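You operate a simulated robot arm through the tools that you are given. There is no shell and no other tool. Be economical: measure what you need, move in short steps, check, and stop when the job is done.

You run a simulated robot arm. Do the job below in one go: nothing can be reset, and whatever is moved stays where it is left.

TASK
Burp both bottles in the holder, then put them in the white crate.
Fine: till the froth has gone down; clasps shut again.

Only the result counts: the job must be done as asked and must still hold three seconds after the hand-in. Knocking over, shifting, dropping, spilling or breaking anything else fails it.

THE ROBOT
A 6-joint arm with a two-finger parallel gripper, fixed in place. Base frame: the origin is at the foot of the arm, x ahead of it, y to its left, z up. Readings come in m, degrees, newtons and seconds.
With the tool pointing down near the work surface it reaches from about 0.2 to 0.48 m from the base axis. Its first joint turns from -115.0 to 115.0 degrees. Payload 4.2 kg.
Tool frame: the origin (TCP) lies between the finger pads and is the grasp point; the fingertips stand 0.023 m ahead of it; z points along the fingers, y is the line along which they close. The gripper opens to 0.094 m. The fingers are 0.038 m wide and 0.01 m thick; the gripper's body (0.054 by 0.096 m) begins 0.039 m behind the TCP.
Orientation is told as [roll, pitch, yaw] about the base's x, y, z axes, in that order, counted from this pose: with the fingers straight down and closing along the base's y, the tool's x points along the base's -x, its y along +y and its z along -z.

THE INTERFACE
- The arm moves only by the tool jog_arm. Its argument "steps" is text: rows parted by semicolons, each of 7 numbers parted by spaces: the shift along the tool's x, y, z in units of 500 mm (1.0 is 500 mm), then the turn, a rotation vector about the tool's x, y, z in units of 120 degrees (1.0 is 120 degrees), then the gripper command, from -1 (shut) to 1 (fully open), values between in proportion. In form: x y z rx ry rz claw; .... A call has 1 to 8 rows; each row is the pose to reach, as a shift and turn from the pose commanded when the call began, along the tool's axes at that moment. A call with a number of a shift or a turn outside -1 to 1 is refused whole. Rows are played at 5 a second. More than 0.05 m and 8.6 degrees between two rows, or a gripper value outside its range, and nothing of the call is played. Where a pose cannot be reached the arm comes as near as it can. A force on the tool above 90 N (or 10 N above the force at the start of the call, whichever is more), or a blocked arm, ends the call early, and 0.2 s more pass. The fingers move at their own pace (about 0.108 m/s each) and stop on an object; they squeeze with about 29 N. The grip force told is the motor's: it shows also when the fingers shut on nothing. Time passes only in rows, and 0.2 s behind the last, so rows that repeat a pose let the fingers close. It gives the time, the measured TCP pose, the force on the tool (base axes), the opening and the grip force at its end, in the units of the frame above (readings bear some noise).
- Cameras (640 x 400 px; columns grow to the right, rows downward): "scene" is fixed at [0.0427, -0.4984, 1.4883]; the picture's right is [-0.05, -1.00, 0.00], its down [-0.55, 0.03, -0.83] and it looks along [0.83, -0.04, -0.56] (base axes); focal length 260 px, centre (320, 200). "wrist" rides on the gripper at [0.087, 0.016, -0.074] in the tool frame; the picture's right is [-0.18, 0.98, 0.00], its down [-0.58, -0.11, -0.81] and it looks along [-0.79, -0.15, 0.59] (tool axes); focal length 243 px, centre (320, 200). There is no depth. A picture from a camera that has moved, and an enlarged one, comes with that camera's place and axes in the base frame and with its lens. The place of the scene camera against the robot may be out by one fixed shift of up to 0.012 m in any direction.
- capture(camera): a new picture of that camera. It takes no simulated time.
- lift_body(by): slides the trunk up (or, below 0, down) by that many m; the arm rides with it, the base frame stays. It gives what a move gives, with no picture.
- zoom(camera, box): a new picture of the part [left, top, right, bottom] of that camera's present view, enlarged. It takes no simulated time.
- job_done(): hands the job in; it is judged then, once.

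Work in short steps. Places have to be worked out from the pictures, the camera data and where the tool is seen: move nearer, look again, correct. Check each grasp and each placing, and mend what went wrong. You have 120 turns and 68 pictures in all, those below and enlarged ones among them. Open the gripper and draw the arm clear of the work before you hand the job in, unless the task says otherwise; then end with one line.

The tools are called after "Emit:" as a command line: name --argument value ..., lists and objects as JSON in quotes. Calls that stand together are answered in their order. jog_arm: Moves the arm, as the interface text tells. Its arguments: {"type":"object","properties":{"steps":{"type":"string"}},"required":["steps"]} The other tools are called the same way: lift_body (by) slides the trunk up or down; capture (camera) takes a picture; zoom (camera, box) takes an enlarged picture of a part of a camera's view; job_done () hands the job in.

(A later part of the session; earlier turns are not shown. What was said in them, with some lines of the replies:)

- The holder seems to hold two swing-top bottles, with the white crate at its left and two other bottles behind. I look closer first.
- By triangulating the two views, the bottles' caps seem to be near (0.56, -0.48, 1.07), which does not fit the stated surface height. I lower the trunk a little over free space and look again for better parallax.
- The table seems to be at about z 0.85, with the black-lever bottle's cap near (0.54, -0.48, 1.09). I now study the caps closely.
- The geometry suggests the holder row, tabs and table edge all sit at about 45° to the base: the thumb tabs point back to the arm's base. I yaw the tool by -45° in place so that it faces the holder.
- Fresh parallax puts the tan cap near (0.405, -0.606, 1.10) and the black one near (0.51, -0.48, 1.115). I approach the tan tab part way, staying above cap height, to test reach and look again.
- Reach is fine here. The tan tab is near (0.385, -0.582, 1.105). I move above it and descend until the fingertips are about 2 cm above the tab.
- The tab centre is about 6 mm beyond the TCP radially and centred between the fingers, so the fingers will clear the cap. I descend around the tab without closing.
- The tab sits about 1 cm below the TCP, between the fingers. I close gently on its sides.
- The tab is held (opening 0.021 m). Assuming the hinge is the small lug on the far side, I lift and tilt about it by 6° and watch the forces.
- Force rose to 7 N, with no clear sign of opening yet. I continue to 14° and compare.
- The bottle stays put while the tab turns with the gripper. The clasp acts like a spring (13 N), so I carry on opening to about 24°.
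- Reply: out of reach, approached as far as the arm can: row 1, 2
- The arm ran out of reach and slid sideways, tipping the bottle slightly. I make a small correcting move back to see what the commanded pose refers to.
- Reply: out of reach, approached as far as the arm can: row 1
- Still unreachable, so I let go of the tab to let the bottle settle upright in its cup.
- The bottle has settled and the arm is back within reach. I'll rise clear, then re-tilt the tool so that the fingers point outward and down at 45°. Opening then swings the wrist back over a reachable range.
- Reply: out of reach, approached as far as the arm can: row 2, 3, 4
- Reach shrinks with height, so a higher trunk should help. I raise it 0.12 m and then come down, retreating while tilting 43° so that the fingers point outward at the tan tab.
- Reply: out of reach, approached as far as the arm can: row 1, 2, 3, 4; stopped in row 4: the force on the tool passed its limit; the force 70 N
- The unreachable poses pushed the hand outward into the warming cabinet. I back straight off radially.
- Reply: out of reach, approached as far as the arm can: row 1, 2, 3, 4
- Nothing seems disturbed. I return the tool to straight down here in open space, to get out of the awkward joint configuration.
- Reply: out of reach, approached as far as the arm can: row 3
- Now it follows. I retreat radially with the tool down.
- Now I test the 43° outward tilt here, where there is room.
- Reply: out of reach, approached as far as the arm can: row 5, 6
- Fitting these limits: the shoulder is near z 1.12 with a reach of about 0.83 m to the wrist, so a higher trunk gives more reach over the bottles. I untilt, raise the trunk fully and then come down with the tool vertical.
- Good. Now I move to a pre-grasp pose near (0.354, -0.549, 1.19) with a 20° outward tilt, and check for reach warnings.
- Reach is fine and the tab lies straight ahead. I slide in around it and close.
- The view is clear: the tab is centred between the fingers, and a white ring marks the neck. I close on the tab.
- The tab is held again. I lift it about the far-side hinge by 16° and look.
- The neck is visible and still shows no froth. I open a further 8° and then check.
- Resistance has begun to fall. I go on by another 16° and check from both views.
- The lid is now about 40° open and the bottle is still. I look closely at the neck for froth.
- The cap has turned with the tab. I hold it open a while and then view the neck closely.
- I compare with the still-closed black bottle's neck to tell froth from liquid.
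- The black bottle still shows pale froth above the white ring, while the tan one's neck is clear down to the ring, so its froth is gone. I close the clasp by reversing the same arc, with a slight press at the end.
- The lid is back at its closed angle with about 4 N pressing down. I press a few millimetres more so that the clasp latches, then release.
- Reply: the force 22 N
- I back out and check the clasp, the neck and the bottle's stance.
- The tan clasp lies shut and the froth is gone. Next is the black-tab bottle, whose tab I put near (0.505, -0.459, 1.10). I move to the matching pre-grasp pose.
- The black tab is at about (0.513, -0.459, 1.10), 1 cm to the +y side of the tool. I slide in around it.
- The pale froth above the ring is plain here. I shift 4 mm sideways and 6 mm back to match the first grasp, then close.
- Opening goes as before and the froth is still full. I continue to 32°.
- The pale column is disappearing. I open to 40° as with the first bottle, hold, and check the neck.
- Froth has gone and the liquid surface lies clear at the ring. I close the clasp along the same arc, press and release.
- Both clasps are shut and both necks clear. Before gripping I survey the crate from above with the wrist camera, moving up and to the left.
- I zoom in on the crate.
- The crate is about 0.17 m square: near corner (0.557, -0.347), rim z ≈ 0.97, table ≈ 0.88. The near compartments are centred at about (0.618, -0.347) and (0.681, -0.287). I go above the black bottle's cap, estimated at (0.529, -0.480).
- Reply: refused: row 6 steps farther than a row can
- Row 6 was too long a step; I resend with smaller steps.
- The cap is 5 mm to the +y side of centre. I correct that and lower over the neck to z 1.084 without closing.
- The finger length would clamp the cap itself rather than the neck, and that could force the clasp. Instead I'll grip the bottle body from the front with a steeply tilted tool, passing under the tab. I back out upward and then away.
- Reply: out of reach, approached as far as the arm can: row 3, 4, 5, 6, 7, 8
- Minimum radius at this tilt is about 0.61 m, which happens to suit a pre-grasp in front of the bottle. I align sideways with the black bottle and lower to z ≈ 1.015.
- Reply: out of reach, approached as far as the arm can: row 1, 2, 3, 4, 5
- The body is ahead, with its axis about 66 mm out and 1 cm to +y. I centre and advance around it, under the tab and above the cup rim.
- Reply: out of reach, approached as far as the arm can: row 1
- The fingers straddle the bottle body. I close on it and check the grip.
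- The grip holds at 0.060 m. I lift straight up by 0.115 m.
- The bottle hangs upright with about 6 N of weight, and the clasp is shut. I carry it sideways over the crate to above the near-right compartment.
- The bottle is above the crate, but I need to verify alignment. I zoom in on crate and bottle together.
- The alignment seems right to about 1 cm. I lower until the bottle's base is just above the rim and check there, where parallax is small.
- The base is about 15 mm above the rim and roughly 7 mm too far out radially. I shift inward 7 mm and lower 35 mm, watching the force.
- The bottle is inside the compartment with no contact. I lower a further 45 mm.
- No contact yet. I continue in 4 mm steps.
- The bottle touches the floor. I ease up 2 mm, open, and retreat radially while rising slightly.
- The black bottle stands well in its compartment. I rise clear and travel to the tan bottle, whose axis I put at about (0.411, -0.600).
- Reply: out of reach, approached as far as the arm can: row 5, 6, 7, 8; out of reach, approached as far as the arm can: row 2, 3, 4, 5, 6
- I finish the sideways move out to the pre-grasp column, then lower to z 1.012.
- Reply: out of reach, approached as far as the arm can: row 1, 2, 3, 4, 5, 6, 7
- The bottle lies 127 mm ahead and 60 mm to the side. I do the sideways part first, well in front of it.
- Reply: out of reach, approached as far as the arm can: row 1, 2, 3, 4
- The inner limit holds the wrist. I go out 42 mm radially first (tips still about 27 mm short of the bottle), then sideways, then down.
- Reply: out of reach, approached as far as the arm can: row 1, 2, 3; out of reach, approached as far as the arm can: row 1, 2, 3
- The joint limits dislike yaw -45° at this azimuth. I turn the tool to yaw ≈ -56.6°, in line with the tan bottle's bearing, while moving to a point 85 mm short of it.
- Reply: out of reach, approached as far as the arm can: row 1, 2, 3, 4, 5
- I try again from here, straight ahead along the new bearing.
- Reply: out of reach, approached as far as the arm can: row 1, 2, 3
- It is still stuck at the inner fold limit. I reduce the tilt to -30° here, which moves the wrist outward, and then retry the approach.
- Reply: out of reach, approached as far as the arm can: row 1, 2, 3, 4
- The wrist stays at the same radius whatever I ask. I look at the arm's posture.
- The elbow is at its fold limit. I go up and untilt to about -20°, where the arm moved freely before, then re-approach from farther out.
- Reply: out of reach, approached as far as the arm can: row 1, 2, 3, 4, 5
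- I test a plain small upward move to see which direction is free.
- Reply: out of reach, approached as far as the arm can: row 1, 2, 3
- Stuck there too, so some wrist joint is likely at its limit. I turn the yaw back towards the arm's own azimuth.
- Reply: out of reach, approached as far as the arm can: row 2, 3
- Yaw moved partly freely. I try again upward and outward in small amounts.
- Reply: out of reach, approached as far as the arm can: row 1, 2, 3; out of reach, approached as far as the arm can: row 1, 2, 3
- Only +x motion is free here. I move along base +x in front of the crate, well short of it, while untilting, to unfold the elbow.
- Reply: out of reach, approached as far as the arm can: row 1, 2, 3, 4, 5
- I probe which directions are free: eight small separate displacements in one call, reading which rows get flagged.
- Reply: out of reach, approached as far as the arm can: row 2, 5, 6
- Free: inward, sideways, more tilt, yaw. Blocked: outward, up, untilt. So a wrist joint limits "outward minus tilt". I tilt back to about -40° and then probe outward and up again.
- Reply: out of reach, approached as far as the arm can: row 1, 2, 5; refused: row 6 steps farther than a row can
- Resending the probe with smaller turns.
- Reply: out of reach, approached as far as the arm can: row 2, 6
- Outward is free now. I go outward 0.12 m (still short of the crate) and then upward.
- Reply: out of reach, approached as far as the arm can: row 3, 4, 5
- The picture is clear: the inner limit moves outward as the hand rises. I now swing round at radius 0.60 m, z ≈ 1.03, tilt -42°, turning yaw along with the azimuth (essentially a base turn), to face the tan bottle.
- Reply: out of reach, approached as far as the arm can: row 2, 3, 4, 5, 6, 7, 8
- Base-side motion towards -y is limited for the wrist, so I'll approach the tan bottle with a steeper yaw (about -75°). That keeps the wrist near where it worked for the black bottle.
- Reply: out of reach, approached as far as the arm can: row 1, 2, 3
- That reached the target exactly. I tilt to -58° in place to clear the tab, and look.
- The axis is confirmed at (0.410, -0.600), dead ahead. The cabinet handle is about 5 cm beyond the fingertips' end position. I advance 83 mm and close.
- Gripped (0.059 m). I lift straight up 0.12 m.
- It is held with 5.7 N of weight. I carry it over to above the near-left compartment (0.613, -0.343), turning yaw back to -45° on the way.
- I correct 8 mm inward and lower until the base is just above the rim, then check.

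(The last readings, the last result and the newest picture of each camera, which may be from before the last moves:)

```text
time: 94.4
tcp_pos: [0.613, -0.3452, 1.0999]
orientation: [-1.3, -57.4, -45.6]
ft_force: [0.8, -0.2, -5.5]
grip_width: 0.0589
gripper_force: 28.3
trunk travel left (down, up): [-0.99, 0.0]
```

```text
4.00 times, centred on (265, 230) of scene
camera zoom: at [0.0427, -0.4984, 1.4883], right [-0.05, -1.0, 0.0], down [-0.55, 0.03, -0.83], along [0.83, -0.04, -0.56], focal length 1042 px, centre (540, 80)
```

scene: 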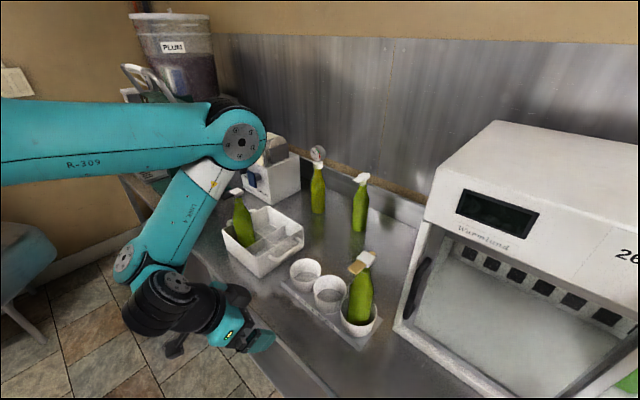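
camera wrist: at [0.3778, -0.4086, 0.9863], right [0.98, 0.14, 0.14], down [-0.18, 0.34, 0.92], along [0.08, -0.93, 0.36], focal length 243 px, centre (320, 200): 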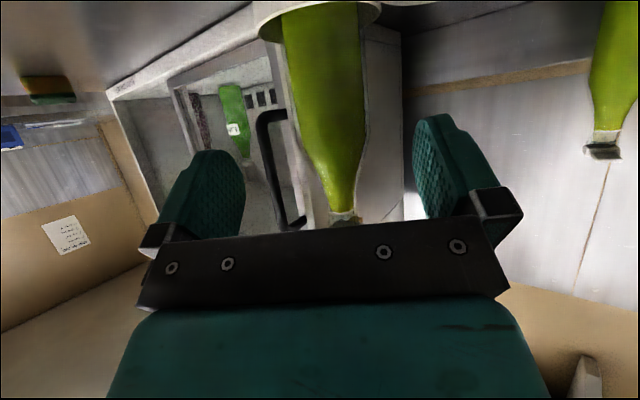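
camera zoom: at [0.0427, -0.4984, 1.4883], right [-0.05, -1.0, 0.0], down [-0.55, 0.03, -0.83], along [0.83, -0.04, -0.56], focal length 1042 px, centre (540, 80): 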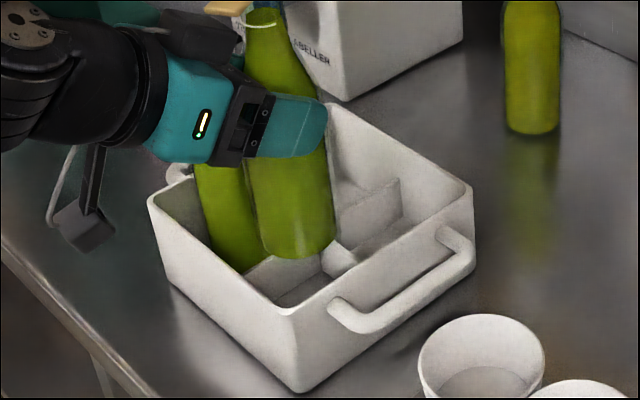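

The alignment is good: projected to the rim plane, the base falls on the compartment centre. I lower it in.

Emit:
jog_arm --steps "0.045 0 0.029 0 0 0 -1; 0.09 0 0.058 0 0 0 -1; 0.13 0 0.0835 0 0 0 -1; 0.14 0 0.09 0 0 0 -1"

Emit:
jog_arm --steps "0.005 0 0.0032 0 0 0 -1; 0.005 0 0.0032 0 0 0 -1"

```text
time: 95.4
tcp_pos: [0.6114, -0.3464, 1.0163]
orientation: [-1.5, -57.6, -45.6]
ft_force: [-0.4, 0.3, -5.0]
grip_width: 0.0588
gripper_force: 29.0
trunk travel left (down, up): [-0.99, 0.0]
```

```text
time: 96.0
tcp_pos: [0.612, -0.3451, 1.0139]
orientation: [-1.6, -57.4, -45.6]
ft_force: [0.5, -0.2, -5.5]
grip_width: 0.0588
gripper_force: 29.6
trunk travel left (down, up): [-0.99, 0.0]
```

Nothing touched on the way down. I continue in 2–3 mm steps to the floor.

Emit:
jog_arm --steps "0.004 0 0.0026 0 0 0 -1; 0.004 0 0.0026 0 0 0 -1"

Emit:
jog_arm --steps "0.003 0 0.002 0 0 0 -1; 0.003 0 0.002 0 0 0 -1"

```text
time: 96.6
tcp_pos: [0.6115, -0.3457, 1.0111]
orientation: [-1.5, -57.4, -45.6]
ft_force: [-0.6, -0.2, -5.4]
grip_width: 0.059
gripper_force: 28.6
trunk travel left (down, up): [-0.99, 0.0]
```

```text
time: 97.2
tcp_pos: [0.6127, -0.347, 1.0112]
orientation: [-1.5, -57.7, -45.5]
ft_force: [-2.5, 2.3, 9.3]
grip_width: 0.0589
gripper_force: 28.6
trunk travel left (down, up): [-0.99, 0.0]
```

Contact with the floor. I ease off, open moderately, and retreat radially.

Emit:
jog_arm --steps "-0.002 0 -0.0013 0 0 0 -1; -0.002 0 -0.0013 0 0 0 -0.2; -0.002 0 -0.0013 0 0 0 0.3; -0.002 0 -0.0013 0 0 0 0.6; -0.002 0 -0.0013 0 0 0 0.6"

Emit:
jog_arm --steps "-0.01 0 -0.006 0 0 0 0.6; 0.01 0 -0.045 0 0 0 0.6; 0.035 0 -0.09 0 0 0 0.6; 0.06 0 -0.135 0 0 0 0.6; 0.085 0 -0.17 0 0 0 0.6"

Emit:
zoom --camera "scene" --box '[200, 150, 400, 340]'

```text
time: 98.4
tcp_pos: [0.6129, -0.346, 1.011]
orientation: [-1.5, -57.3, -45.7]
ft_force: [0.2, 0.1, -0.5]
grip_width: 0.0751
gripper_force: 0.1
trunk travel left (down, up): [-0.99, 0.0]
```

```text
time: 99.6
tcp_pos: [0.5521, -0.2751, 1.0201]
orientation: [-1.6, -57.3, -45.6]
ft_force: [0.0, -0.8, -0.2]
grip_width: 0.0751
gripper_force: 0.1
out of reach, approached as far as the arm can: row 5
trunk travel left (down, up): [-0.99, 0.0]
```

```text
2.11 times, centred on (300, 245) of scene
camera zoom: at [0.0427, -0.4984, 1.4883], right [-0.05, -1.0, 0.0], down [-0.55, 0.03, -0.83], along [0.83, -0.04, -0.56], focal length 548 px, centre (362, 105)
```

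zoom: 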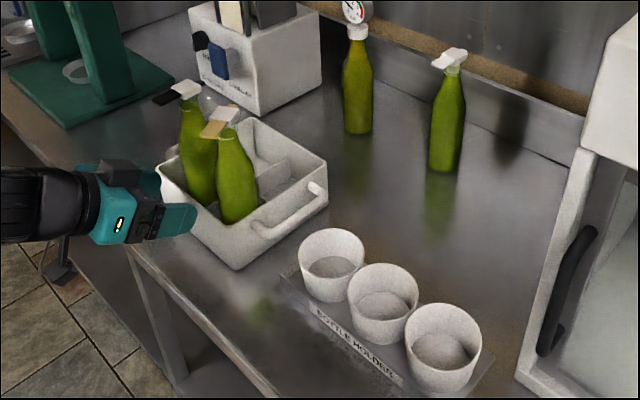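

Both bottles stand in the crate. I draw the hand a little farther back and take a last close look at the clasps.

Emit:
jog_arm --steps "0.035 0 -0.017 0 0 0 0.6; 0.07 0 -0.035 0 0 0 0.6; 0.1045 0 -0.052 0 0 0 0.6"

Emit:
zoom --camera "scene" --box '[240, 182, 290, 217]'

```text
time: 100.4
tcp_pos: [0.5215, -0.2357, 0.9874]
orientation: [-1.7, -57.3, -45.7]
ft_force: [0.2, 0.0, -1.0]
grip_width: 0.075
gripper_force: 0.0
out of reach, approached as far as the arm can: row 1, 2, 3
trunk travel left (down, up): [-0.99, 0.0]
```

```text
11.43 times, centred on (265, 200) of scene
camera zoom: at [0.0427, -0.4984, 1.4883], right [-0.05, -1.0, 0.0], down [-0.55, 0.03, -0.83], along [0.83, -0.04, -0.56], focal length 2977 px, centre (949, 206)
```

zoom: 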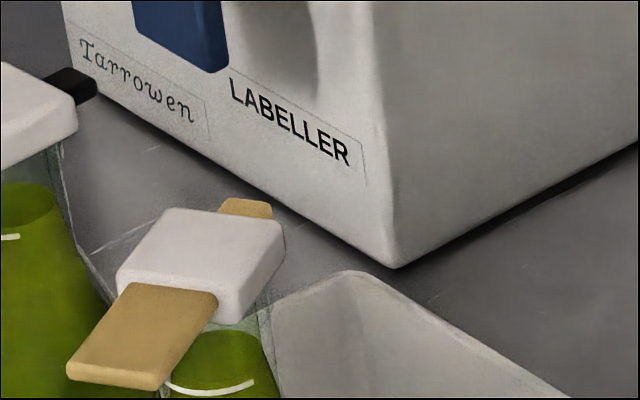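

The tan clasp is shut and its froth gone. I use the last picture on the black one.

Emit:
zoom --camera "scene" --box '[215, 175, 265, 215]'

```text
10.00 times, centred on (240, 195) of scene
camera zoom: at [0.0427, -0.4984, 1.4883], right [-0.05, -1.0, 0.0], down [-0.55, 0.03, -0.83], along [0.83, -0.04, -0.56], focal length 2605 px, centre (1120, 250)
```

zoom: 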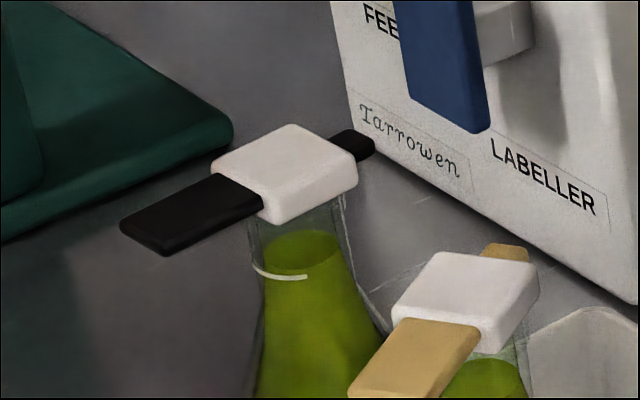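

Both clasps lie flat and shut, the necks are free of froth, both bottles stand in the crate, and the gripper is open and clear. I hand in.

Emit:
job_done

```text
The job is handed in.
```

I burped both bottles until the froth went down, shut their clasps again, and stood them in separate compartments of the white crate. On the way, the hand once pushed against the warming cabinet with roughly 70 N. Later pictures showed no sign that the cabinet or anything else had moved.
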